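You operate a simulated robot arm through the tools that you are given. There is no shell and no other tool.

Carry out the task below with a simulated robot arm. There is one attempt and no reset: what you move stays moved.

JOB
Clean the black ink off the leaf stamp, then stamp it in yellow on the white card.
Fine: mist the black scrub pad first; put the stamp back, cap the pad unspoilt, leave the other stamp as it is.

It is judged by the outcome, as a careful person would: the job done as asked, and still so three seconds after it is handed in. It fails if anything else is knocked over, pushed out of place, dropped, spilled or broken. A push-on lid holds only when it is set on centred and level and pressed home; a screw cap is set on level and turned clockwise until tight.

ROBOT AND FRAMES
A 6-joint arm with a two-finger parallel gripper, fixed in place. Base frame: the origin is at the foot of the arm, x ahead of it, y to its left, z up; the work surface is at about z = 0.755. Readings come in m, degrees, newtons and seconds.
With the tool pointing down near the work surface it reaches from about 0.16 to 0.74 m from the base axis. Its first joint turns from -166.0 to 166.0 degrees. Payload 3.91 kg.
The tool frame sits at the grasp point between the pads (the TCP): z along the fingers, y along the line on which they close. The tips reach 0.03 m beyond it. The gripper opens to 0.11 m. The fingers are 0.02 m wide and 0.01 m thick; the gripper's body (0.048 by 0.112 m) begins 0.055 m behind the TCP.
Orientation is that of the tool frame in the base frame, as [roll, pitch, yaw] about the fixed x, y, z axes, in that order (R = Rz(yaw) Ry(pitch) Rx(roll)). With the fingers straight down and closing along the base's y, the tool's x points along the base's -x, its y along +y and its z along -z.

CONTROLS
- The arm moves only by the tool step_arm. Its argument "increments" is one flat list of numbers, 7 for each row, row after row: the shift along the tool's x, y, z in m, then the turn, a rotation vector about the tool's x, y, z in degrees, then the gripper command, from -1 (shut) to 1 (fully open), values between in proportion. In form: [dx, dy, dz, wx, wy, wz, claw, dx, dy, dz, wx, wy, wz, claw, ...]. A call has 1 to 20 rows; each row is the pose to reach, as a shift and turn from the pose commanded when the call began, along the tool's axes at that moment. Rows are played at 5 a second. More than 0.05 m and 8.6 degrees between two rows, or a gripper value outside its range, and nothing of the call is played. Where a pose cannot be reached the arm comes as near as it can. A force on the tool above 40 N (or 10 N above the force at the start of the call, whichever is more), or a blocked arm, ends the call early, and 0.2 s more pass. The fingers move at their own pace (about 0.045 m/s each) and stop on an object; they squeeze with about 36 N. The grip force told is the motor's: it shows also when the fingers shut on nothing. Time passes only in rows, and 0.2 s behind the last, so rows that repeat a pose let the fingers close. It gives the time, the measured TCP pose, the force on the tool (base axes), the opening and the grip force at its end, in the units of the frame above (readings bear some noise), with the torque about the TCP (base axes, N m) and any sound that the robot's microphone picked up, and new pictures: "show" is both (left out), scene, wrist or none.
- Cameras (640 x 400 px; columns grow to the right, rows downward): "scene" is fixed at [0.0512, 0.4986, 1.3344]; the picture's right is [-0.74, -0.67, 0.00], its down [-0.28, 0.31, -0.91] and it looks along [0.61, -0.67, -0.42] (base axes); focal length 351 px, centre (320, 200). "wrist" rides on the gripper at [0.071, 0.022, -0.107] in the tool frame; the picture's right is [-0.29, 0.96, 0.00], its down [-0.76, -0.23, -0.61] and it looks along [-0.58, -0.18, 0.79] (tool axes); focal length 243 px, centre (320, 200). There is no depth. A picture from a camera that has moved, and an enlarged one, comes with that camera's place and axes in the base frame and with its lens.
- slide_trunk(by): slides the trunk up (or, below 0, down) by that many m; the arm rides with it, the base frame stays. It gives what a move gives, with no picture.
- zoom(camera, box): a new picture of the part [left, top, right, bottom] of that camera's present view, enlarged. The clock stands still meanwhile.
- close_job(): hands the job in; it is judged then, once.

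Nothing tells you positions but the pictures and the camera data. Unless the task says otherwise, let go and move clear before handing in.

The tools are called after ">>>" as a command line: name --argument value ..., lists and objects as JSON in quotes. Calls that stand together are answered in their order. step_arm: Moves the arm, as the interface text tells. Its arguments: {"type":"object","properties":{"increments":{"type":"array"},"show":{"type":"string","enum":["both","scene","wrist","none"]}},"required":["increments"]} The other tools are called the same way: slide_trunk (by) slides the trunk up or down; zoom (camera, box) takes an enlarged picture of a part of a camera's view; close_job () hands the job in.

At the start:

```text
t: 0.0
eef_pos: [0.4149, -0.2207, 1.0773]
tool_rot: [-180.0, 0.1, 180.0]
contact_force: [0.3, -0.1, -0.3]
ft_torque: [-0.02, 0.0, -0.02]
width: 0.1102
finger_force: 0.0
trunk travel left (down, up): [-0.525, 0.065]
```

scene: 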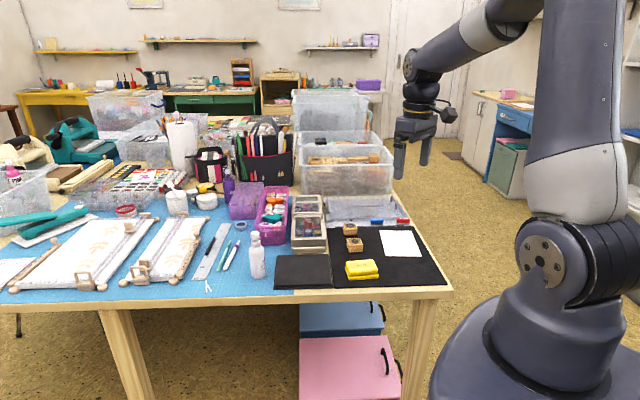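
wrist: 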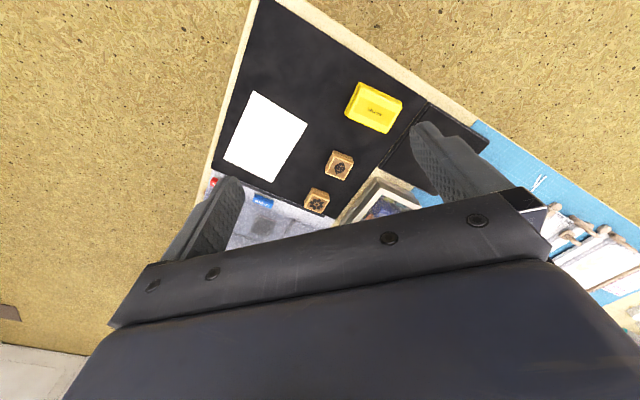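

I see a table with a black mat holding two small wooden stamps, a yellow ink pad, a white card, and a darker pad to the left with a white spray bottle. I'll zoom in to identify things before moving.

>>> zoom --camera "scene" --box '[230, 190, 460, 310]'

>>> zoom --camera "wrist" --box '[200, 60, 500, 240]'

>>> zoom --camera "scene" --box '[335, 215, 395, 285]'

>>> zoom --camera "wrist" --box '[295, 140, 365, 220]'

```text
2.78 times, centred on (345, 250) of scene
camera zoom: at [0.0512, 0.4986, 1.3344], right [-0.74, -0.67, 0.0], down [-0.28, 0.31, -0.91], along [0.61, -0.67, -0.42], focal length 978 px, centre (250, 61)
```

zoom: 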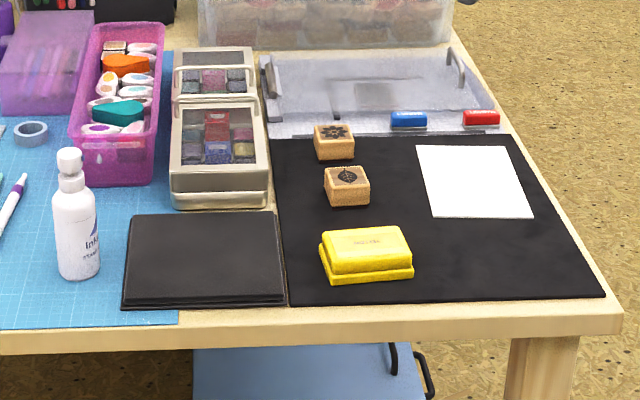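

```text
2.13 times, centred on (350, 150) of wrist
camera zoom: at [0.3426, -0.2003, 1.1827], right [0.29, 0.96, 0.0], down [0.76, -0.23, 0.61], along [0.58, -0.18, -0.79], focal length 518 px, centre (256, 307)
```

zoom: 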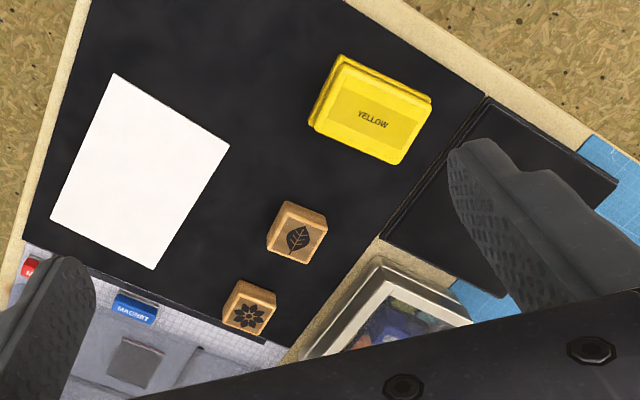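

```text
5.71 times, centred on (365, 250) of scene
camera zoom: at [0.0512, 0.4986, 1.3344], right [-0.74, -0.67, 0.0], down [-0.28, 0.31, -0.91], along [0.61, -0.67, -0.42], focal length 2008 px, centre (63, -86)
```

zoom: 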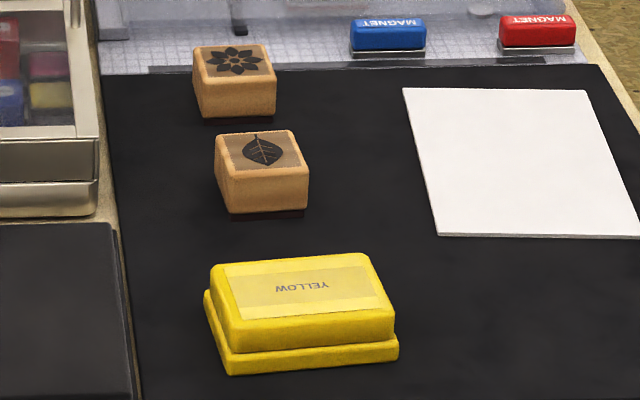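

```text
5.00 times, centred on (330, 180) of wrist
camera zoom: at [0.3426, -0.2003, 1.1827], right [0.29, 0.96, 0.0], down [0.76, -0.23, 0.61], along [0.58, -0.18, -0.79], focal length 1213 px, centre (270, 300)
```

zoom: 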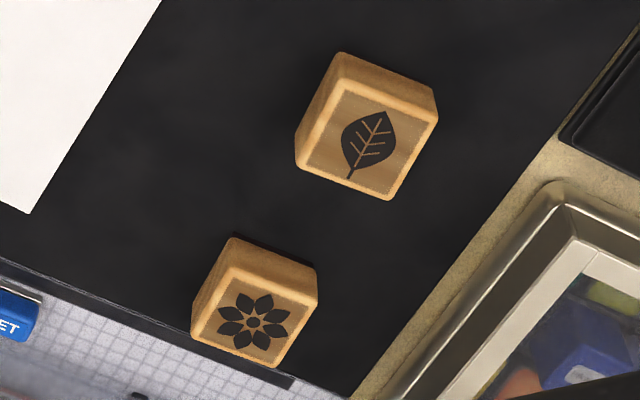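

The leaf stamp is near (0.57, -0.23), the flower stamp near (0.64, -0.30), the yellow pad near (0.49, -0.15), the card near (0.49, -0.35), the scrub pad near (0.60, -0.04) and the bottle near (0.69, 0.04). I'll look closer at the bottle and the scrub pad.

>>> zoom --camera "scene" --box '[240, 225, 280, 285]'

>>> zoom --camera "scene" --box '[265, 250, 345, 300]'

>>> zoom --camera "scene" --box '[340, 255, 390, 285]'

>>> zoom --camera "scene" --box '[160, 120, 420, 282]'

```text
6.67 times, centred on (260, 255) of scene
camera zoom: at [0.0512, 0.4986, 1.3344], right [-0.74, -0.67, 0.0], down [-0.28, 0.31, -0.91], along [0.61, -0.67, -0.42], focal length 2342 px, centre (720, -167)
```

zoom: 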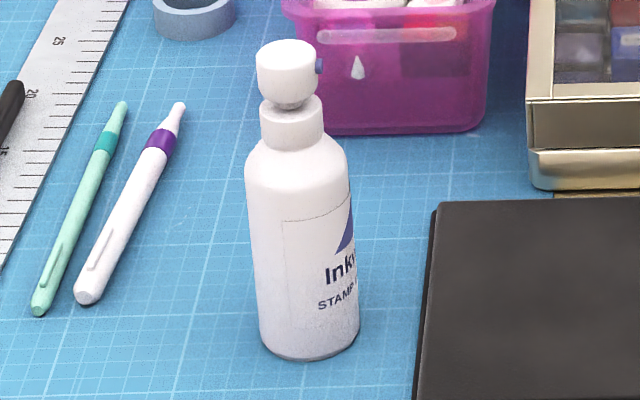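

```text
8.00 times, centred on (305, 275) of scene
camera zoom: at [0.0512, 0.4986, 1.3344], right [-0.74, -0.67, 0.0], down [-0.28, 0.31, -0.91], along [0.61, -0.67, -0.42], focal length 2811 px, centre (440, -400)
```

zoom: 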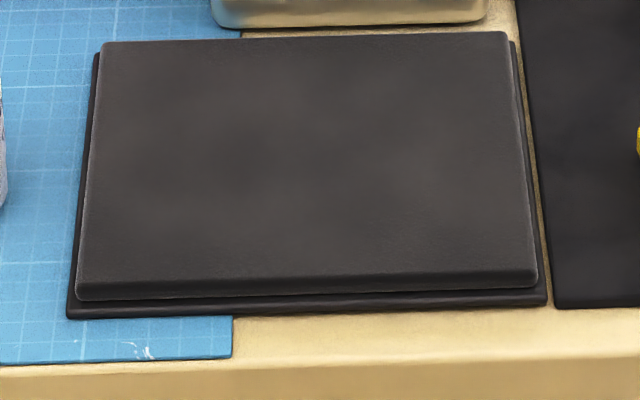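

```text
12.80 times, centred on (365, 270) of scene
camera zoom: at [0.0512, 0.4986, 1.3344], right [-0.74, -0.67, 0.0], down [-0.28, 0.31, -0.91], along [0.61, -0.67, -0.42], focal length 4497 px, centre (-256, -696)
```

zoom: 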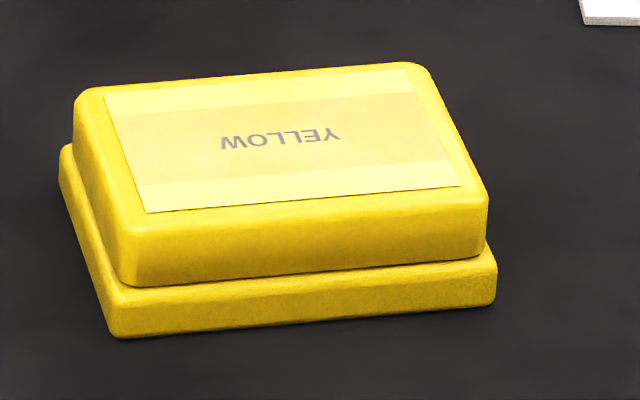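

```text
2.46 times, centred on (290, 201) of scene
camera zoom: at [0.0512, 0.4986, 1.3344], right [-0.74, -0.67, 0.0], down [-0.28, 0.31, -0.91], along [0.61, -0.67, -0.42], focal length 865 px, centre (394, 198)
```

zoom: 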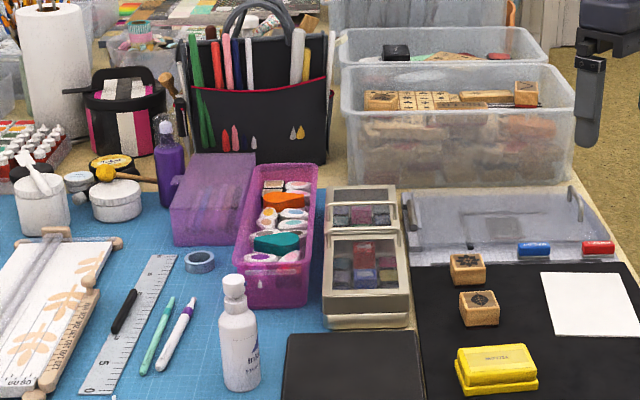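

The bottle is a pump sprayer with its blue nozzle facing the scrub pad. The yellow pad has a lid on a wider base. I'll move the wrist camera closer for better measurements.

>>> step_arm --increments '[-0.01, 0.01, 0.04, 0, 0, 0, 1, -0.02, 0.02, 0.08, 0, 0, 0, 1, -0.03, 0.03, 0.127, 0, 0, 0, 1]' --show "both"

```text
t: 0.8
eef_pos: [0.4439, -0.1921, 0.9495]
tool_rot: [-180.0, 0.0, -180.0]
contact_force: [-0.6, 0.0, -0.4]
ft_torque: [0.05, -0.01, -0.01]
width: 0.11
finger_force: 0.0
trunk travel left (down, up): [-0.525, 0.065]
camera wrist: at [0.3717, -0.1708, 1.0556], right [0.29, 0.96, 0.0], down [0.76, -0.23, 0.61], along [0.58, -0.18, -0.79], focal length 243 px, centre (320, 200)
```

scene: 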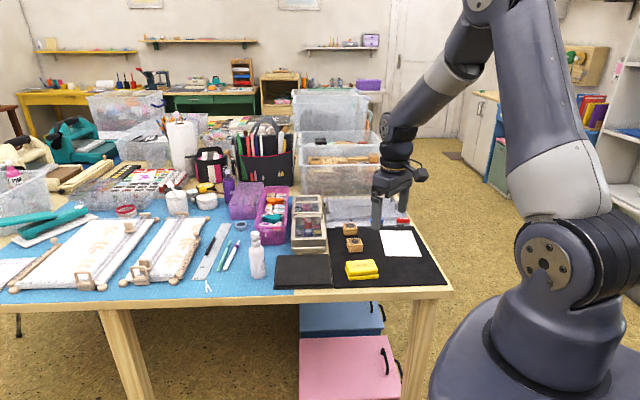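
wrist: 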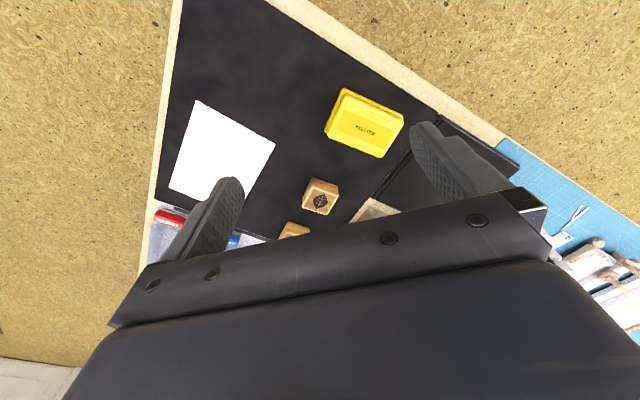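

The gripper is now above the near part of the mat, with the stamps and yellow pad in the wrist view. I'll zoom in to measure stamp and pad corners.

>>> zoom --camera "wrist" --box '[270, 160, 350, 240]'

>>> zoom --camera "wrist" --box '[310, 75, 420, 165]'

>>> zoom --camera "wrist" --box '[150, 90, 290, 260]'

```text
5.00 times, centred on (310, 200) of wrist
camera zoom: at [0.3717, -0.1708, 1.0556], right [0.29, 0.96, 0.0], down [0.76, -0.23, 0.61], along [0.58, -0.18, -0.79], focal length 1213 px, centre (370, 200)
```

zoom: 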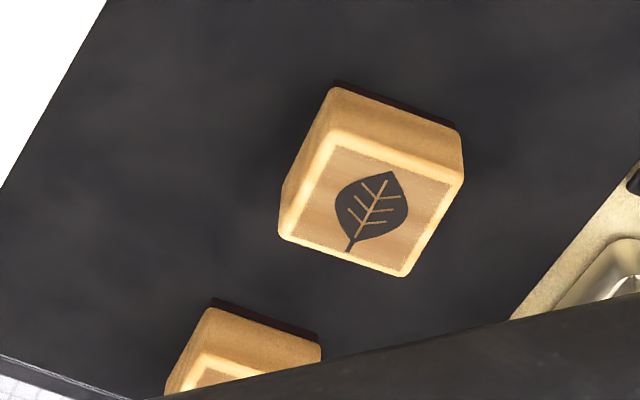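

```text
4.44 times, centred on (365, 120) of wrist
camera zoom: at [0.3717, -0.1708, 1.0556], right [0.29, 0.96, 0.0], down [0.76, -0.23, 0.61], along [0.58, -0.18, -0.79], focal length 1078 px, centre (120, 556)
```

zoom: 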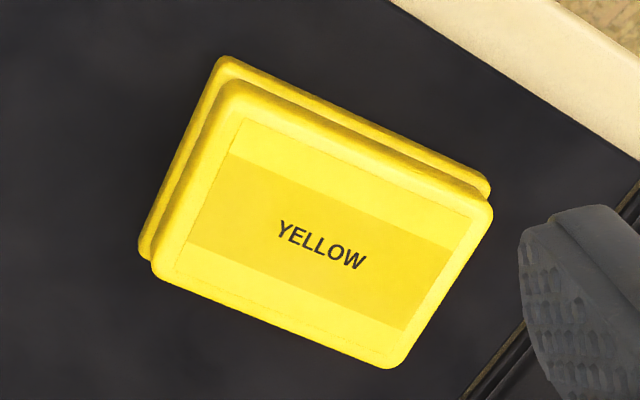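

```text
2.35 times, centred on (220, 175) of wrist
camera zoom: at [0.3717, -0.1708, 1.0556], right [0.29, 0.96, 0.0], down [0.76, -0.23, 0.61], along [0.58, -0.18, -0.79], focal length 571 px, centre (555, 259)
```

zoom: 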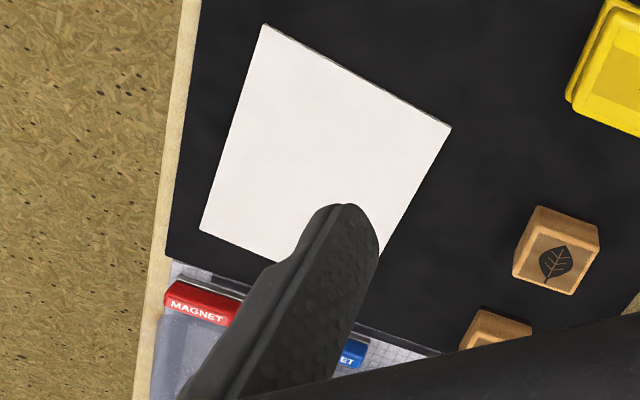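

The stamp is about 40 mm square and 24 mm high, with its sides turned about 49.5° from base x. Next I'll move over to view the sprayer and scrub pad.

>>> step_arm --increments '[0, 0, -0.045, 0, 0, 0, 1, -0.02, 0.037, -0.05, 0, 0, 0, 1, -0.042, 0.075, -0.05, 0, 0, 0, 1, -0.063, 0.113, -0.05, 0, 0, 0, 1, -0.084, 0.151, -0.05, 0, 0, 0, 1, -0.105, 0.189, -0.05, 0, 0, 0, 1, -0.125, 0.227, -0.05, 0, 0, 0, 1, -0.145, 0.264, -0.05, 0, 0, 0, 1]' --show "both"

```text
t: 2.6
eef_pos: [0.5883, 0.0734, 0.9994]
tool_rot: [180.0, -0.1, -180.0]
contact_force: [0.2, -0.9, 0.3]
ft_torque: [0.0, 0.01, 0.02]
width: 0.1098
finger_force: 0.0
trunk travel left (down, up): [-0.525, 0.065]
camera wrist: at [0.517, 0.0945, 1.1056], right [0.29, 0.96, 0.0], down [0.76, -0.23, 0.61], along [0.58, -0.18, -0.79], focal length 243 px, centre (320, 200)
```

scene: 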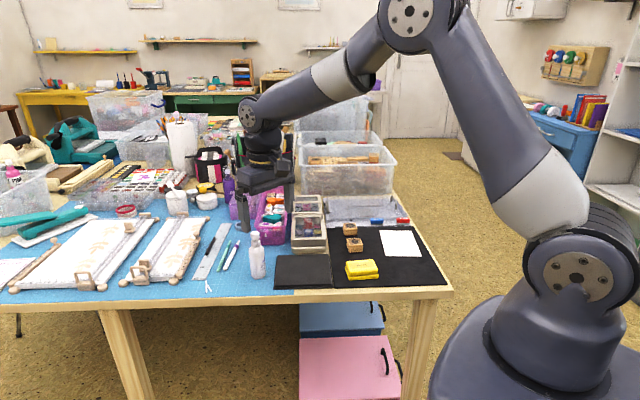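
wrist: 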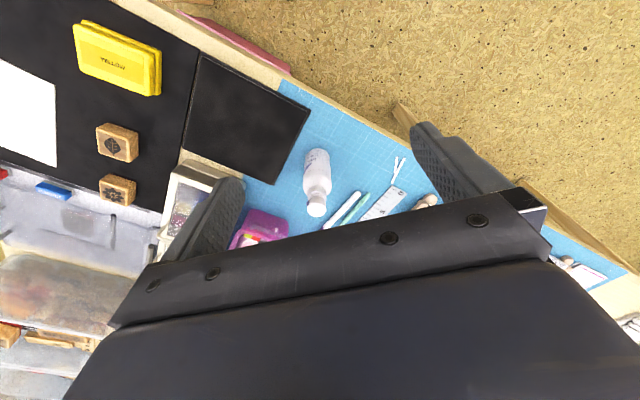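

>>> zoom --camera "wrist" --box '[280, 135, 360, 225]'

>>> zoom --camera "wrist" --box '[170, 40, 330, 190]'

>>> zoom --camera "wrist" --box '[60, 0, 220, 210]'

```text
4.44 times, centred on (320, 180) of wrist
camera zoom: at [0.517, 0.0945, 1.1056], right [0.29, 0.96, 0.0], down [0.76, -0.23, 0.61], along [0.58, -0.18, -0.79], focal length 1078 px, centre (320, 289)
```

zoom: 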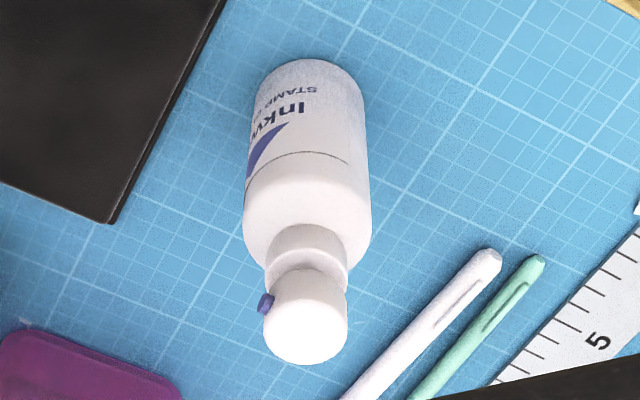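

```text
2.67 times, centred on (250, 115) of wrist
camera zoom: at [0.517, 0.0945, 1.1056], right [0.29, 0.96, 0.0], down [0.76, -0.23, 0.61], along [0.58, -0.18, -0.79], focal length 647 px, centre (507, 427)
```

zoom: 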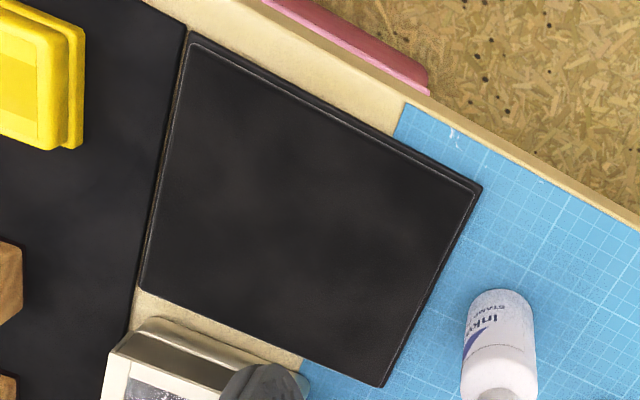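

```text
1.90 times, centred on (140, 105) of wrist
camera zoom: at [0.517, 0.0945, 1.1056], right [0.29, 0.96, 0.0], down [0.76, -0.23, 0.61], along [0.58, -0.18, -0.79], focal length 462 px, centre (663, 381)
```

zoom: 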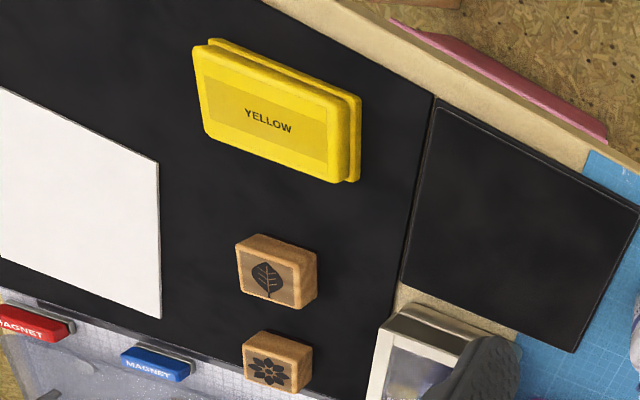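

I see the sprayer's head at about (0.691, 0.037, 0.883), and the scrub pad spans about 0.145 m centred near (0.613, -0.052). I'll zoom in on the nozzle for its exact direction.

>>> zoom --camera "wrist" --box '[300, 185, 332, 220]'

>>> zoom --camera "scene" --box '[244, 228, 266, 250]'

```text
11.43 times, centred on (316, 202) of wrist
camera zoom: at [0.517, 0.0945, 1.1056], right [0.29, 0.96, 0.0], down [0.76, -0.23, 0.61], along [0.58, -0.18, -0.79], focal length 2773 px, centre (366, 171)
```

zoom: 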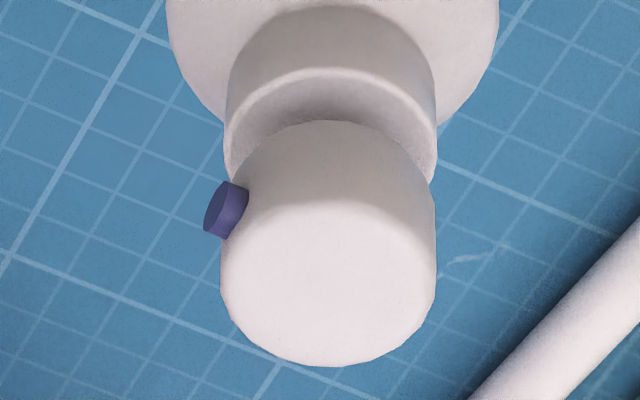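

```text
16.00 times, centred on (255, 239) of scene
camera zoom: at [0.0512, 0.4986, 1.3344], right [-0.74, -0.67, 0.0], down [-0.28, 0.31, -0.91], along [0.61, -0.67, -0.42], focal length 5621 px, centre (1360, -424)
```

zoom: 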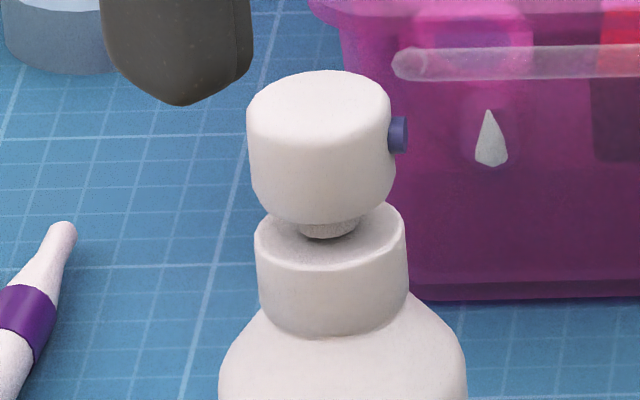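

The nozzle points at roughly 225°, straight at the scrub pad, and the head top is near (0.695, 0.036, 0.880). I'll close the gripper and go above the head to press it.

>>> step_arm --increments '[-0.036, -0.0125, 0, 0, 0, 0, -1, -0.072, -0.025, 0, 0, 0, 0, -1, -0.1067, -0.0374, 0, 0, 0, 0, -1, -0.1067, -0.0374, 0.02, 0, 0, 0, -1, -0.1067, -0.0374, 0.04, 0, 0, 0, -1, -0.1067, -0.0374, 0.055, 0, 0, 0, -1, -0.1067, -0.0374, 0.065, 0, 0, 0, -1, -0.1067, -0.0374, 0.065, 0, 0, 0, -1]' --show "both"

```text
t: 4.4
eef_pos: [0.6957, 0.0348, 0.9335]
tool_rot: [-179.9, 0.0, 180.0]
contact_force: [-0.1, -0.1, 1.0]
ft_torque: [-0.02, -0.01, 0.01]
width: 0.0
finger_force: 36.3
trunk travel left (down, up): [-0.525, 0.065]
camera wrist: at [0.6247, 0.0565, 1.0396], right [0.29, 0.96, 0.0], down [0.76, -0.23, 0.61], along [0.58, -0.18, -0.79], focal length 243 px, centre (320, 200)
```

scene: 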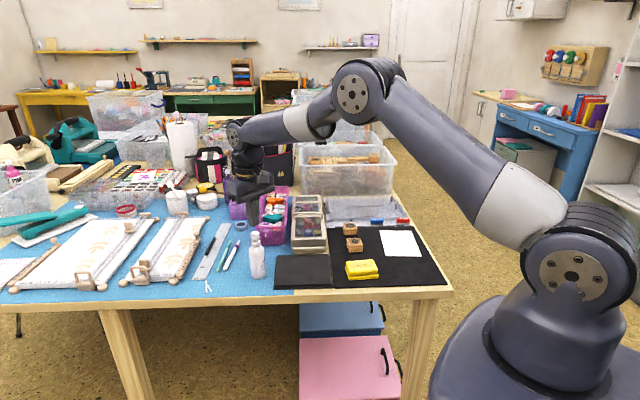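
wrist: 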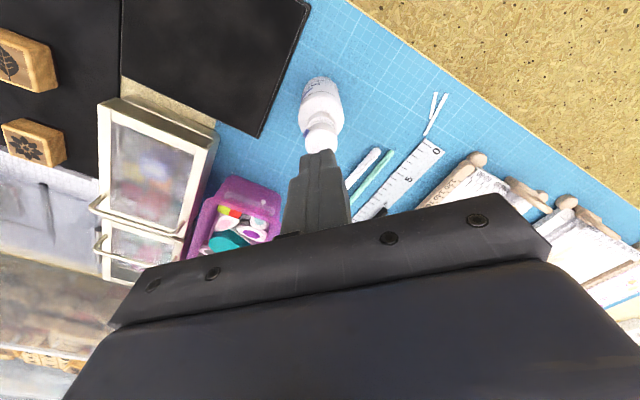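

The fingers are closed just above the sprayer's head. I'll zoom to check that they are centred.

>>> zoom --camera "scene" --box '[232, 195, 282, 285]'

>>> zoom --camera "wrist" --box '[280, 70, 360, 210]'

```text
4.44 times, centred on (257, 240) of scene
camera zoom: at [0.0512, 0.4986, 1.3344], right [-0.74, -0.67, 0.0], down [-0.28, 0.31, -0.91], along [0.61, -0.67, -0.42], focal length 1562 px, centre (600, 22)
```

zoom: 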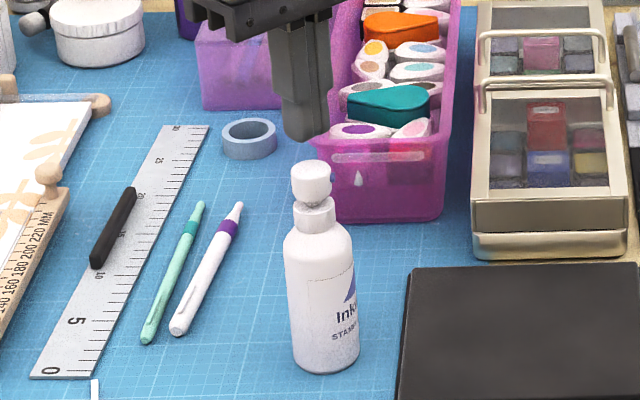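

```text
2.86 times, centred on (320, 140) of wrist
camera zoom: at [0.6247, 0.0565, 1.0396], right [0.29, 0.96, 0.0], down [0.76, -0.23, 0.61], along [0.58, -0.18, -0.79], focal length 693 px, centre (320, 371)
```

zoom: 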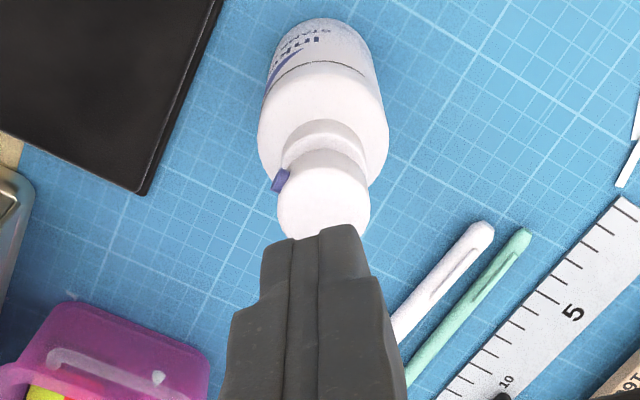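

The fingertips line up with the head in both views. I'll lower onto it and press gently in small steps.

>>> step_arm --increments '[0, 0, 0.01, 0, 0, 0, -1, 0, 0, 0.018, 0, 0, 0, -1, 0, 0, 0.022, 0, 0, 0, -1, 0, 0, 0.025, 0, 0, 0, -1, 0, 0, 0.027, 0, 0, 0, -1]' --show "scene"

```text
t: 5.6
eef_pos: [0.6953, 0.0345, 0.9074]
tool_rot: [-180.0, 0.1, -180.0]
contact_force: [0.7, 0.3, 3.2]
ft_torque: [-0.02, -0.01, 0.01]
width: 0.0
finger_force: 35.6
trunk travel left (down, up): [-0.525, 0.065]
```

scene: 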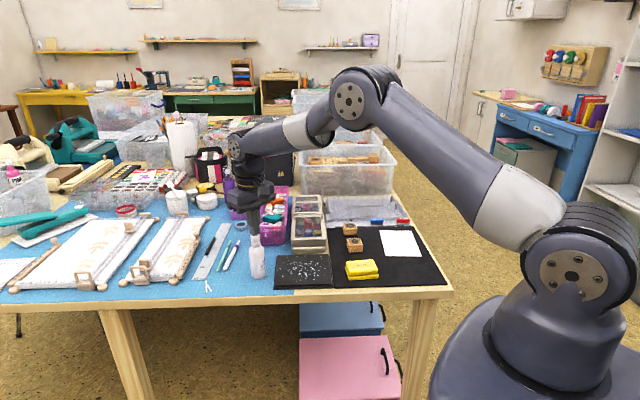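

The head was pressed and droplets have appeared on the scrub pad. I'll zoom to see the coverage.

>>> zoom --camera "scene" --box '[240, 225, 350, 300]'

```text
5.33 times, centred on (295, 262) of scene
camera zoom: at [0.0512, 0.4986, 1.3344], right [-0.74, -0.67, 0.0], down [-0.28, 0.31, -0.91], along [0.61, -0.67, -0.42], focal length 1874 px, centre (453, -133)
```

zoom: 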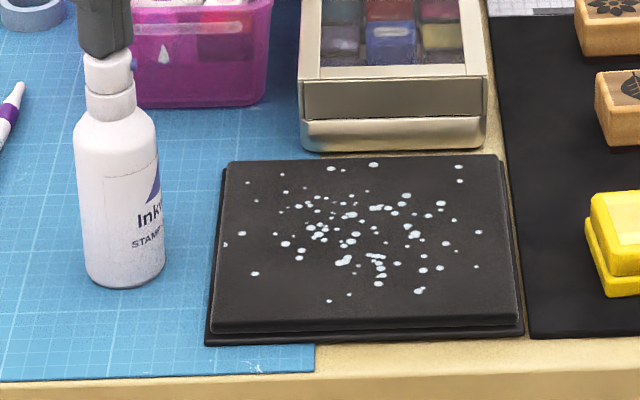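

All the droplets landed on the scrub pad, so the misting worked. I'll lift off, turn the wrist to match the stamp's sides, and go above the leaf stamp.

>>> step_arm --increments '[0, 0, -0.045, 0, 0, 0, -1, 0, 0, -0.09, 0, 0, 0, -1, 0.0172, -0.0382, -0.09, 0, 0, 5.786, 0.27, 0.0344, -0.0764, -0.09, 0, 0, 11.571, 0.27, 0.0516, -0.1146, -0.09, 0, 0, 17.357, 0.27, 0.0688, -0.1528, -0.09, 0, 0, 23.143, 0.27, 0.086, -0.191, -0.09, 0, 0, 28.929, 0.27, 0.1032, -0.2292, -0.09, 0, 0, 34.714, 0.27, 0.1204, -0.2674, -0.09, 0, 0, 40.5, 0.27, 0.1204, -0.2674, -0.045, 0, 0, 40.5, 0.27, 0.1204, -0.2674, 0.0, 0, 0, 40.5, 0.27]' --show "both"

```text
t: 8.0
eef_pos: [0.5767, -0.2327, 0.9056]
tool_rot: [-179.9, 0.0, 139.4]
contact_force: [-0.1, 1.2, 0.4]
ft_torque: [-0.04, 0.0, 0.02]
width: 0.0698
finger_force: 0.1
trunk travel left (down, up): [-0.525, 0.065]
camera wrist: at [0.5357, -0.1706, 1.0124], right [0.84, 0.54, 0.0], down [0.43, -0.67, 0.61], along [0.33, -0.51, -0.79], focal length 243 px, centre (320, 200)
```

scene: 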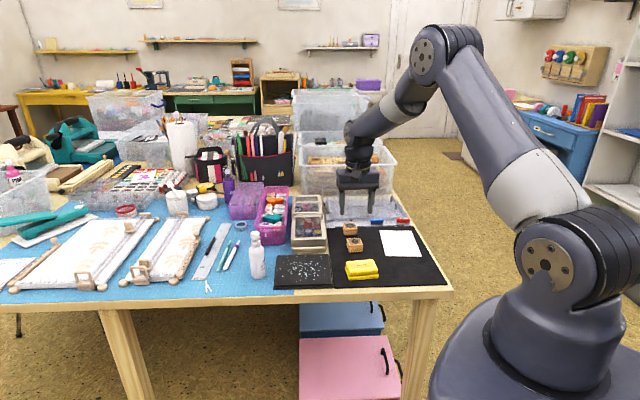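
wrist: 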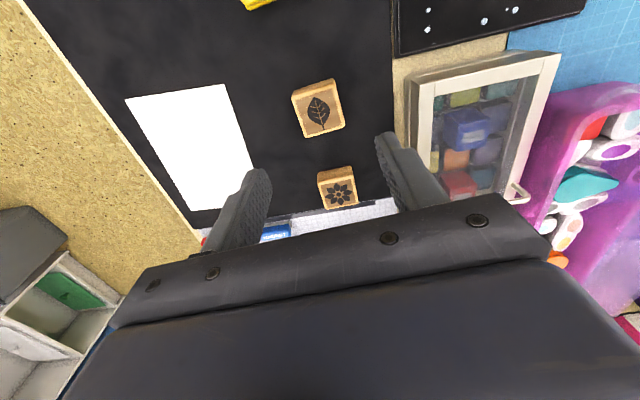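

>>> zoom --camera "wrist" --box '[270, 65, 370, 150]'

>>> zoom --camera "scene" --box '[325, 160, 405, 260]'

```text
4.71 times, centred on (320, 108) of wrist
camera zoom: at [0.5357, -0.1706, 1.0124], right [0.84, 0.54, 0.0], down [0.43, -0.67, 0.61], along [0.33, -0.51, -0.79], focal length 1142 px, centre (320, 635)
```

zoom: 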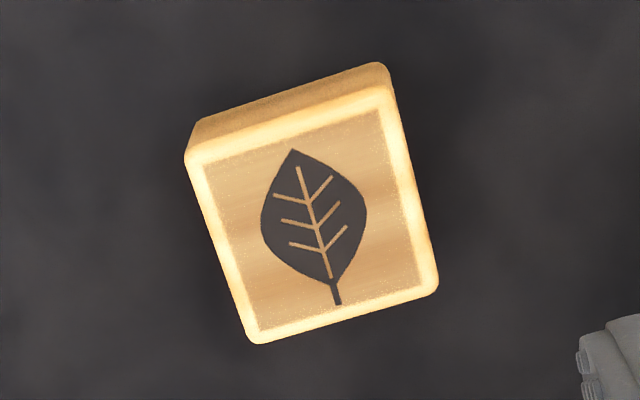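

```text
4.00 times, centred on (365, 210) of scene
camera zoom: at [0.0512, 0.4986, 1.3344], right [-0.74, -0.67, 0.0], down [-0.28, 0.31, -0.91], along [0.61, -0.67, -0.42], focal length 1405 px, centre (140, 160)
```

zoom: 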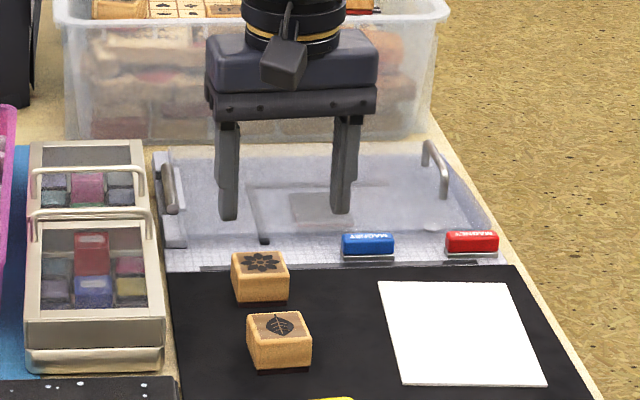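

The stamp centre is at (0.5748, -0.2335), turned 49.5°, matching the gripper. I'll descend around it with the fingers open.

>>> step_arm --increments '[0.001, -0.002, 0.04, 0, 0, 0, 0.27, 0.001, -0.002, 0.075, 0, 0, 0, 0.27, 0.001, -0.002, 0.095, 0, 0, 0, 0.27, 0.001, -0.002, 0.105, 0, 0, 0, 0.27]' --show "both"

```text
t: 9.0
eef_pos: [0.5728, -0.2338, 0.8004]
tool_rot: [-179.9, 0.1, 139.5]
contact_force: [0.6, 0.0, 0.4]
ft_torque: [0.01, -0.02, -0.01]
width: 0.0699
finger_force: 0.0
trunk travel left (down, up): [-0.525, 0.065]
camera wrist: at [0.5332, -0.171, 0.908], right [0.84, 0.54, 0.0], down [0.43, -0.67, 0.61], along [0.33, -0.51, -0.79], focal length 243 px, centre (320, 200)
```

scene: 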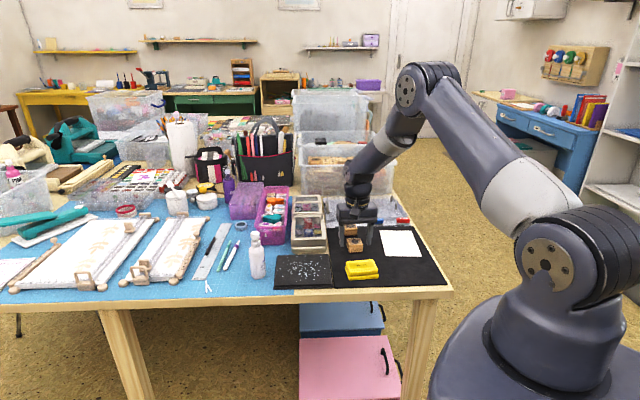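
wrist: 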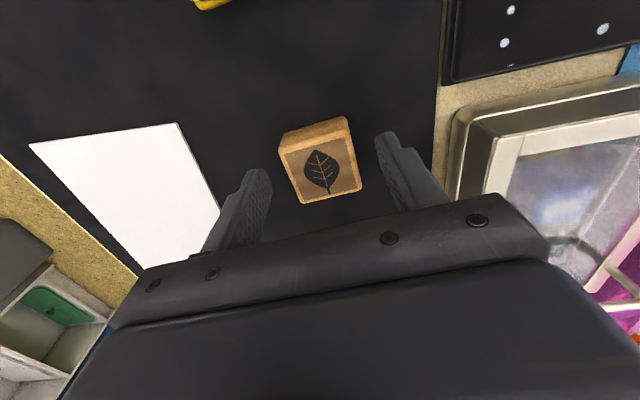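

>>> zoom --camera "scene" --box '[325, 195, 395, 265]'

>>> zoom --camera "wrist" --box '[240, 100, 420, 220]'

```text
5.71 times, centred on (360, 230) of scene
camera zoom: at [0.0512, 0.4986, 1.3344], right [-0.74, -0.67, 0.0], down [-0.28, 0.31, -0.91], along [0.61, -0.67, -0.42], focal length 2008 px, centre (91, 29)
```

zoom: 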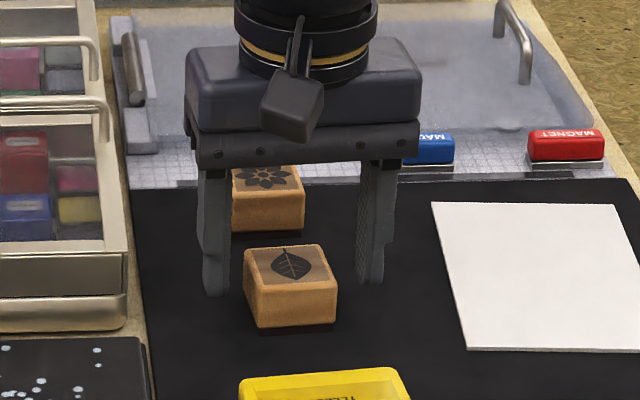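

```text
3.33 times, centred on (330, 160) of wrist
camera zoom: at [0.5332, -0.171, 0.908], right [0.84, 0.54, 0.0], down [0.43, -0.67, 0.61], along [0.33, -0.51, -0.79], focal length 809 px, centre (287, 333)
```

zoom: 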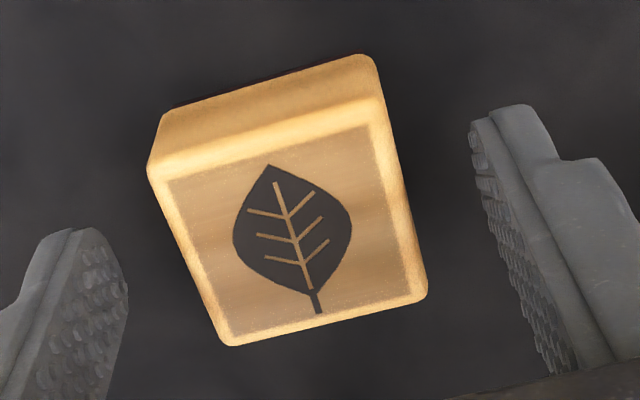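

The fingers straddle the stamp well. I'll lower 3 mm and close on it.

>>> step_arm --increments '[0.0015, 0.001, 0.003, 0, 0, 0, 0.27, 0.0015, 0.001, 0.003, 0, 0, 0, -1, 0.0015, 0.001, 0.003, 0, 0, 0, -1, 0.0015, 0.001, 0.003, 0, 0, 0, -1, 0.0015, 0.001, 0.003, 0, 0, 0, -1, 0.0015, 0.001, 0.003, 0, 0, 0, -1]' --show "both"

```text
t: 10.4
eef_pos: [0.5739, -0.2319, 0.7976]
tool_rot: [180.0, -0.1, 139.6]
contact_force: [-0.1, 0.1, 0.0]
ft_torque: [0.01, 0.02, -0.01]
width: 0.0406
finger_force: 35.5
trunk travel left (down, up): [-0.525, 0.065]
camera wrist: at [0.5328, -0.1692, 0.9054], right [0.84, 0.54, 0.0], down [0.43, -0.67, 0.61], along [0.33, -0.51, -0.79], focal length 243 px, centre (320, 200)
```

scene: 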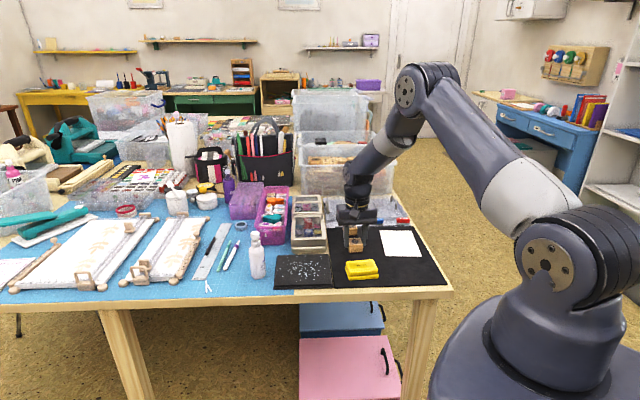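
wrist: 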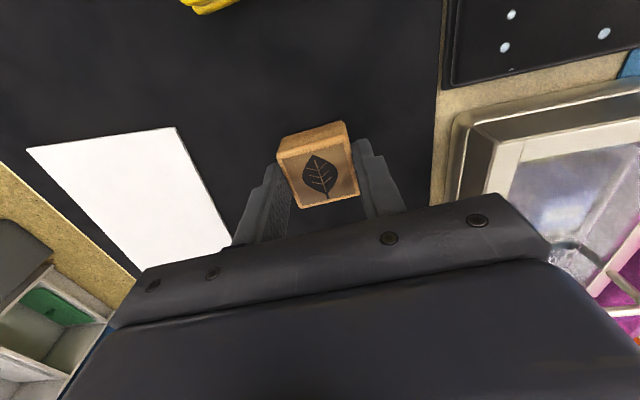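

The stamp is gripped at 40.6 mm. I'll lift it and carry it to above the centre of the misted scrub pad.

>>> step_arm --increments '[0, 0, -0.03, 0, 0, 0, -1, 0, 0, -0.08, 0, 0, 0, -1, 0.0218, 0.0406, -0.08, 0, 0, 0, -1, 0.0436, 0.0811, -0.08, 0, 0, 0, -1, 0.0654, 0.1217, -0.08, 0, 0, 0, -1, 0.0872, 0.1622, -0.08, 0, 0, 0, -1, 0.0872, 0.1622, -0.045, 0, 0, 0, -1]' --show "both"

```text
t: 12.0
eef_pos: [0.6139, -0.0519, 0.8437]
tool_rot: [180.0, 0.0, 139.5]
contact_force: [-0.8, 0.1, 0.0]
ft_torque: [-0.01, -0.05, -0.04]
width: 0.0408
finger_force: 35.9
trunk travel left (down, up): [-0.525, 0.065]
camera wrist: at [0.5729, 0.0115, 0.9504], right [0.84, 0.54, 0.0], down [0.43, -0.67, 0.61], along [0.33, -0.51, -0.79], focal length 243 px, centre (320, 200)
```

scene: 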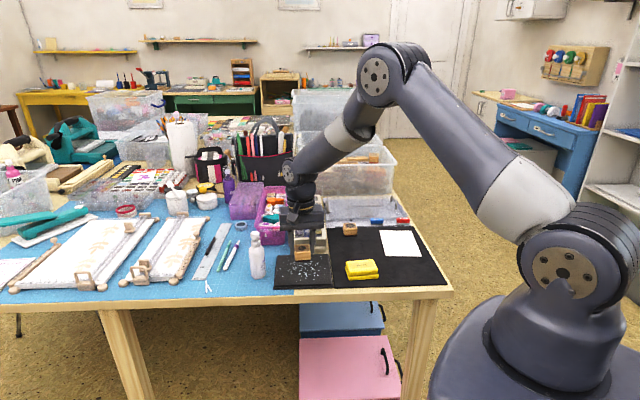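
wrist: 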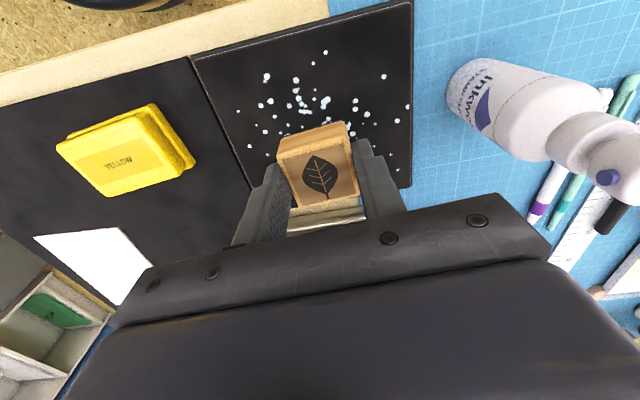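

The stamp hangs above the middle of the droplets, with the bottle clear of the gripper's path. I'll descend in small steps until it touches the pad.

>>> step_arm --increments '[0.002, 0.003, 0.012, 0, 0, 0, -1, 0.002, 0.003, 0.02, 0, 0, 0, -1, 0.002, 0.003, 0.024, 0, 0, 0, -1]' --show "scene"

>>> zoom --camera "scene" --box '[260, 225, 350, 300]'

```text
t: 12.8
eef_pos: [0.6129, -0.0476, 0.8185]
tool_rot: [-180.0, 0.1, 139.6]
contact_force: [-1.2, -0.3, -0.4]
ft_torque: [-0.03, -0.03, 0.0]
width: 0.0406
finger_force: 36.2
trunk travel left (down, up): [-0.525, 0.065]
```

scene: 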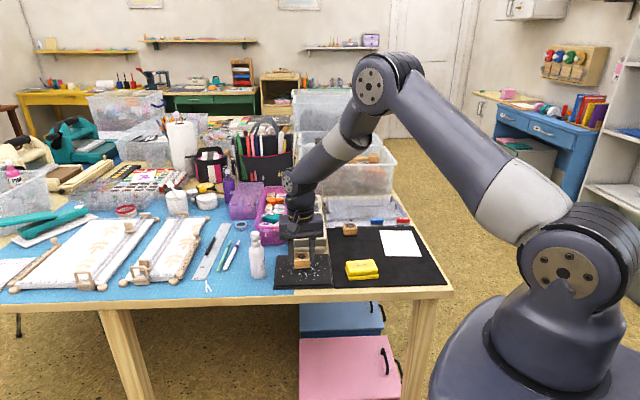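

```text
5.33 times, centred on (305, 262) of scene
camera zoom: at [0.0512, 0.4986, 1.3344], right [-0.74, -0.67, 0.0], down [-0.28, 0.31, -0.91], along [0.61, -0.67, -0.42], focal length 1874 px, centre (400, -133)
```

zoom: 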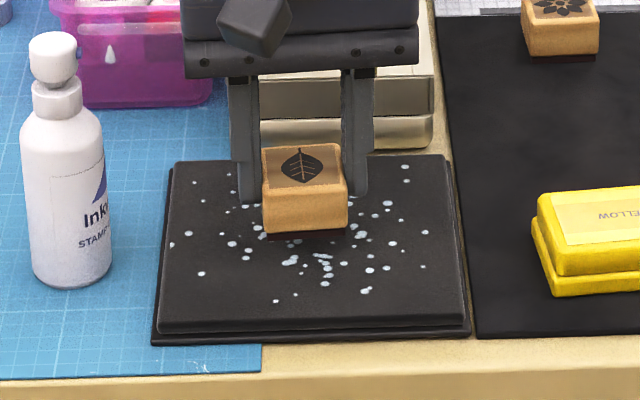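

The stamp is still a little above the pad. I'll keep descending in small steps.

>>> step_arm --increments '[0, 0, 0.003, 0, 0, 0, -1, 0, 0, 0.005, 0, 0, 0, -1]' --show "none"

>>> step_arm --increments '[0, 0, 0.002, 0, 0, 0, -1]' --show "none"

>>> step_arm --increments '[0, 0, 0.0015, 0, 0, 0, -1]' --show "none"

```text
t: 13.4
eef_pos: [0.6109, -0.0487, 0.8144]
tool_rot: [180.0, 0.0, 139.5]
contact_force: [0.0, 0.8, -0.1]
ft_torque: [0.01, 0.03, -0.02]
width: 0.0409
finger_force: 35.9
trunk travel left (down, up): [-0.525, 0.065]
```

```text
t: 13.8
eef_pos: [0.6115, -0.0484, 0.8127]
tool_rot: [-180.0, 0.0, 139.5]
contact_force: [0.5, 0.5, -0.3]
ft_torque: [-0.02, -0.04, -0.02]
width: 0.0405
finger_force: 36.1
trunk travel left (down, up): [-0.525, 0.065]
```

```text
t: 14.2
eef_pos: [0.6125, -0.0481, 0.81]
tool_rot: [-180.0, 0.0, 139.5]
contact_force: [-0.6, -0.3, -0.4]
ft_torque: [0.05, 0.0, -0.01]
width: 0.0408
finger_force: 35.7
trunk travel left (down, up): [-0.525, 0.065]
```

Still no contact at TCP 0.811. I'll keep going in small steps.

>>> step_arm --increments '[0, 0, 0.0015, 0, 0, 0, -1]' --show "none"

>>> step_arm --increments '[0, 0, 0.0015, 0, 0, 0, -1]' --show "none"

>>> step_arm --increments '[0, 0, 0.001, 0, 0, 0, -1]' --show "scene"

```text
t: 14.6
eef_pos: [0.6125, -0.0477, 0.8091]
tool_rot: [180.0, -0.1, 139.5]
contact_force: [-0.6, 0.2, -0.4]
ft_torque: [0.01, 0.01, 0.0]
width: 0.0407
finger_force: 36.3
trunk travel left (down, up): [-0.525, 0.065]
```

```text
t: 15.0
eef_pos: [0.6121, -0.0494, 0.8085]
tool_rot: [180.0, 0.0, 139.5]
contact_force: [-0.5, 0.0, -1.2]
ft_torque: [0.0, 0.01, 0.0]
width: 0.0406
finger_force: 35.8
trunk travel left (down, up): [-0.525, 0.065]
```

```text
t: 15.4
eef_pos: [0.6131, -0.0489, 0.8084]
tool_rot: [-179.9, 0.1, 139.5]
contact_force: [-0.5, -0.5, 0.4]
ft_torque: [0.02, 0.03, -0.01]
width: 0.0407
finger_force: 35.7
trunk travel left (down, up): [-0.525, 0.065]
```

scene: 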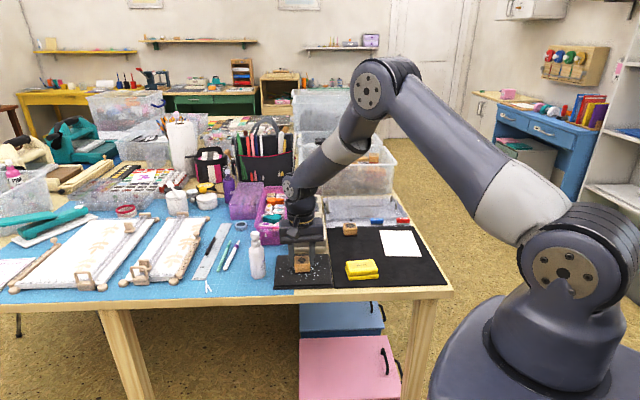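

>>> step_arm --increments '[0, 0, 0.0015, 0, 0, 0, -1]' --show "none"

>>> step_arm --increments '[0, 0, 0.0015, 0, 0, 0, -1]' --show "none"

>>> zoom --camera "scene" --box '[260, 225, 350, 300]'

```text
t: 15.8
eef_pos: [0.6122, -0.0495, 0.8069]
tool_rot: [180.0, 0.0, 139.5]
contact_force: [-1.0, 0.0, 3.4]
ft_torque: [0.0, 0.09, -0.04]
width: 0.0407
finger_force: 35.8
trunk travel left (down, up): [-0.525, 0.065]
```

```text
t: 16.2
eef_pos: [0.6124, -0.0488, 0.8063]
tool_rot: [179.9, 0.1, 139.5]
contact_force: [-2.0, -0.7, 16.7]
ft_torque: [-0.02, 0.21, 0.02]
width: 0.0406
finger_force: 36.7
trunk travel left (down, up): [-0.525, 0.065]
```

```text
5.33 times, centred on (305, 262) of scene
camera zoom: at [0.0512, 0.4986, 1.3344], right [-0.74, -0.67, 0.0], down [-0.28, 0.31, -0.91], along [0.61, -0.67, -0.42], focal length 1874 px, centre (400, -133)
```

zoom: 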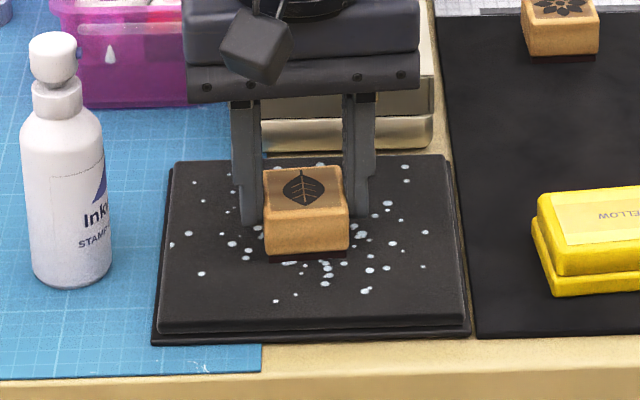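

Contact at about 17 N with TCP z 0.806. I'll ease the pressure slightly and do a first short rub, then check that the pad stays put.

>>> step_arm --increments '[0, 0, -0.0008, 0, 0, 0, -1, 0.01, 0, -0.0008, 0, 0, 0, -1, 0.02, 0, -0.0008, 0, 0, 0, -1, 0.01, 0, -0.0008, 0, 0, 0, -1, 0, 0, -0.0008, 0, 0, 0, -1, -0.01, 0, -0.0008, 0, 0, 0, -1, -0.02, 0, -0.0008, 0, 0, 0, -1, -0.01, 0, -0.0008, 0, 0, 0, -1, 0, 0, -0.0008, 0, 0, 0, -1]' --show "scene"

>>> zoom --camera "scene" --box '[260, 225, 350, 300]'

```text
t: 18.2
eef_pos: [0.6131, -0.0499, 0.8062]
tool_rot: [179.9, 0.2, 139.5]
contact_force: [3.9, -4.8, 15.4]
ft_torque: [-0.16, -0.12, 0.02]
width: 0.0407
finger_force: 36.2
trunk travel left (down, up): [-0.525, 0.065]
```

scene: 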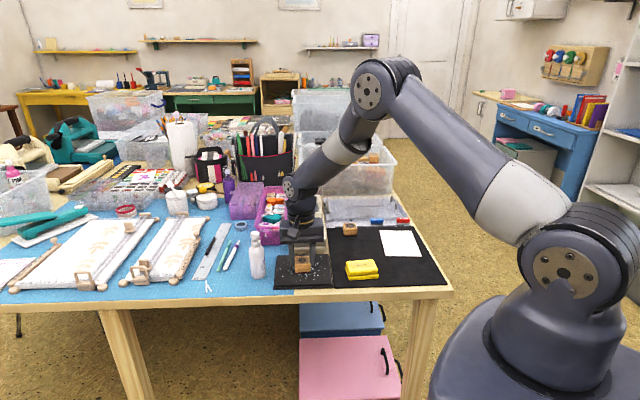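

```text
5.33 times, centred on (305, 262) of scene
camera zoom: at [0.0512, 0.4986, 1.3344], right [-0.74, -0.67, 0.0], down [-0.28, 0.31, -0.91], along [0.61, -0.67, -0.42], focal length 1874 px, centre (400, -133)
```

zoom: 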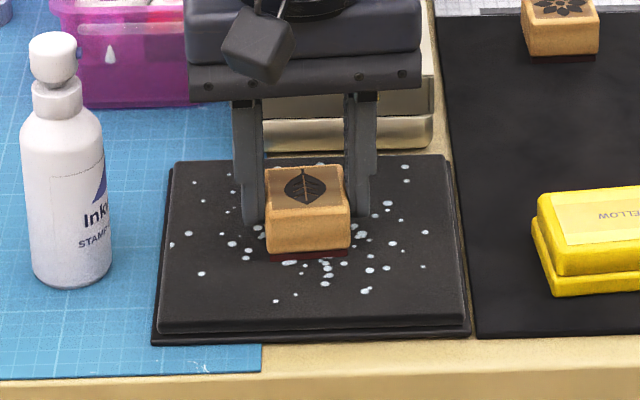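

The rubber edge at the bottom already shows dark red instead of black, and the pad hasn't moved. I'll scrub several more strokes in both directions.

>>> step_arm --increments '[0.013, 0, 0, 0, 0, 0, -1, 0.026, 0, 0, 0, 0, 0, -1, 0.026, 0.01, 0, 0, 0, 0, -1, 0.013, 0.01, 0, 0, 0, 0, -1, 0, 0.01, 0, 0, 0, 0, -1, -0.013, 0.01, 0, 0, 0, 0, -1, -0.025, 0.01, 0, 0, 0, 0, -1, -0.025, 0, 0, 0, 0, 0, -1, -0.012, 0, 0, 0, 0, 0, -1, 0, 0, 0, 0, 0, 0, -1, 0.013, 0, 0, 0, 0, 0, -1, 0.026, 0, 0, 0, 0, 0, -1, 0.026, -0.012, 0, 0, 0, 0, -1, 0.013, -0.012, 0, 0, 0, 0, -1, 0, -0.012, 0, 0, 0, 0, -1, -0.013, -0.012, 0, 0, 0, 0, -1, -0.025, -0.012, 0, 0, 0, 0, -1, -0.025, 0, 0, 0, 0, 0, -1, -0.012, 0, 0, 0, 0, 0, -1, 0, 0, 0, 0, 0, 0, -1]' --show "scene"

>>> zoom --camera "scene" --box '[260, 225, 350, 300]'

```text
t: 22.4
eef_pos: [0.613, -0.0485, 0.8073]
tool_rot: [179.7, 0.1, 139.5]
contact_force: [3.7, -3.6, 15.9]
ft_torque: [-0.16, -0.09, 0.02]
width: 0.0405
finger_force: 36.3
trunk travel left (down, up): [-0.525, 0.065]
```

scene: 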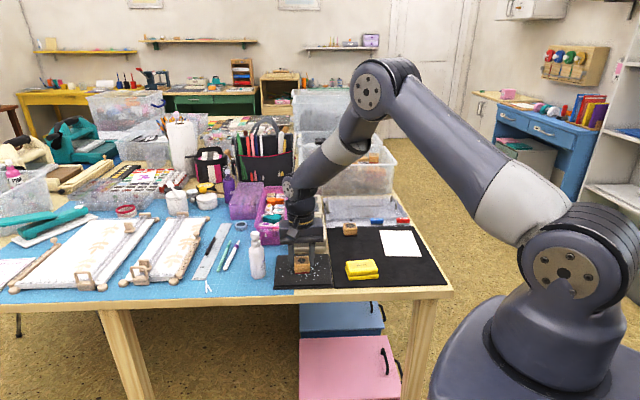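

```text
5.33 times, centred on (305, 262) of scene
camera zoom: at [0.0512, 0.4986, 1.3344], right [-0.74, -0.67, 0.0], down [-0.28, 0.31, -0.91], along [0.61, -0.67, -0.42], focal length 1874 px, centre (400, -133)
```

zoom: 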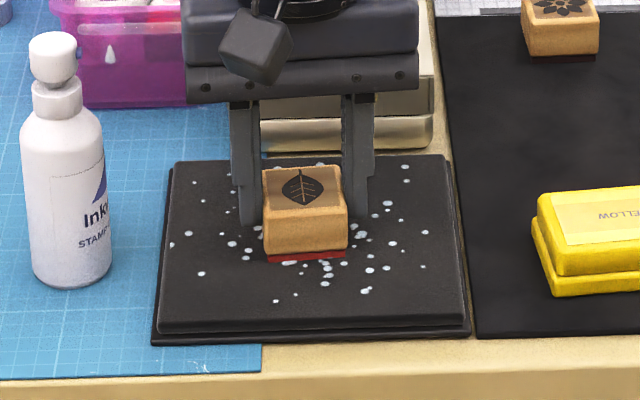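

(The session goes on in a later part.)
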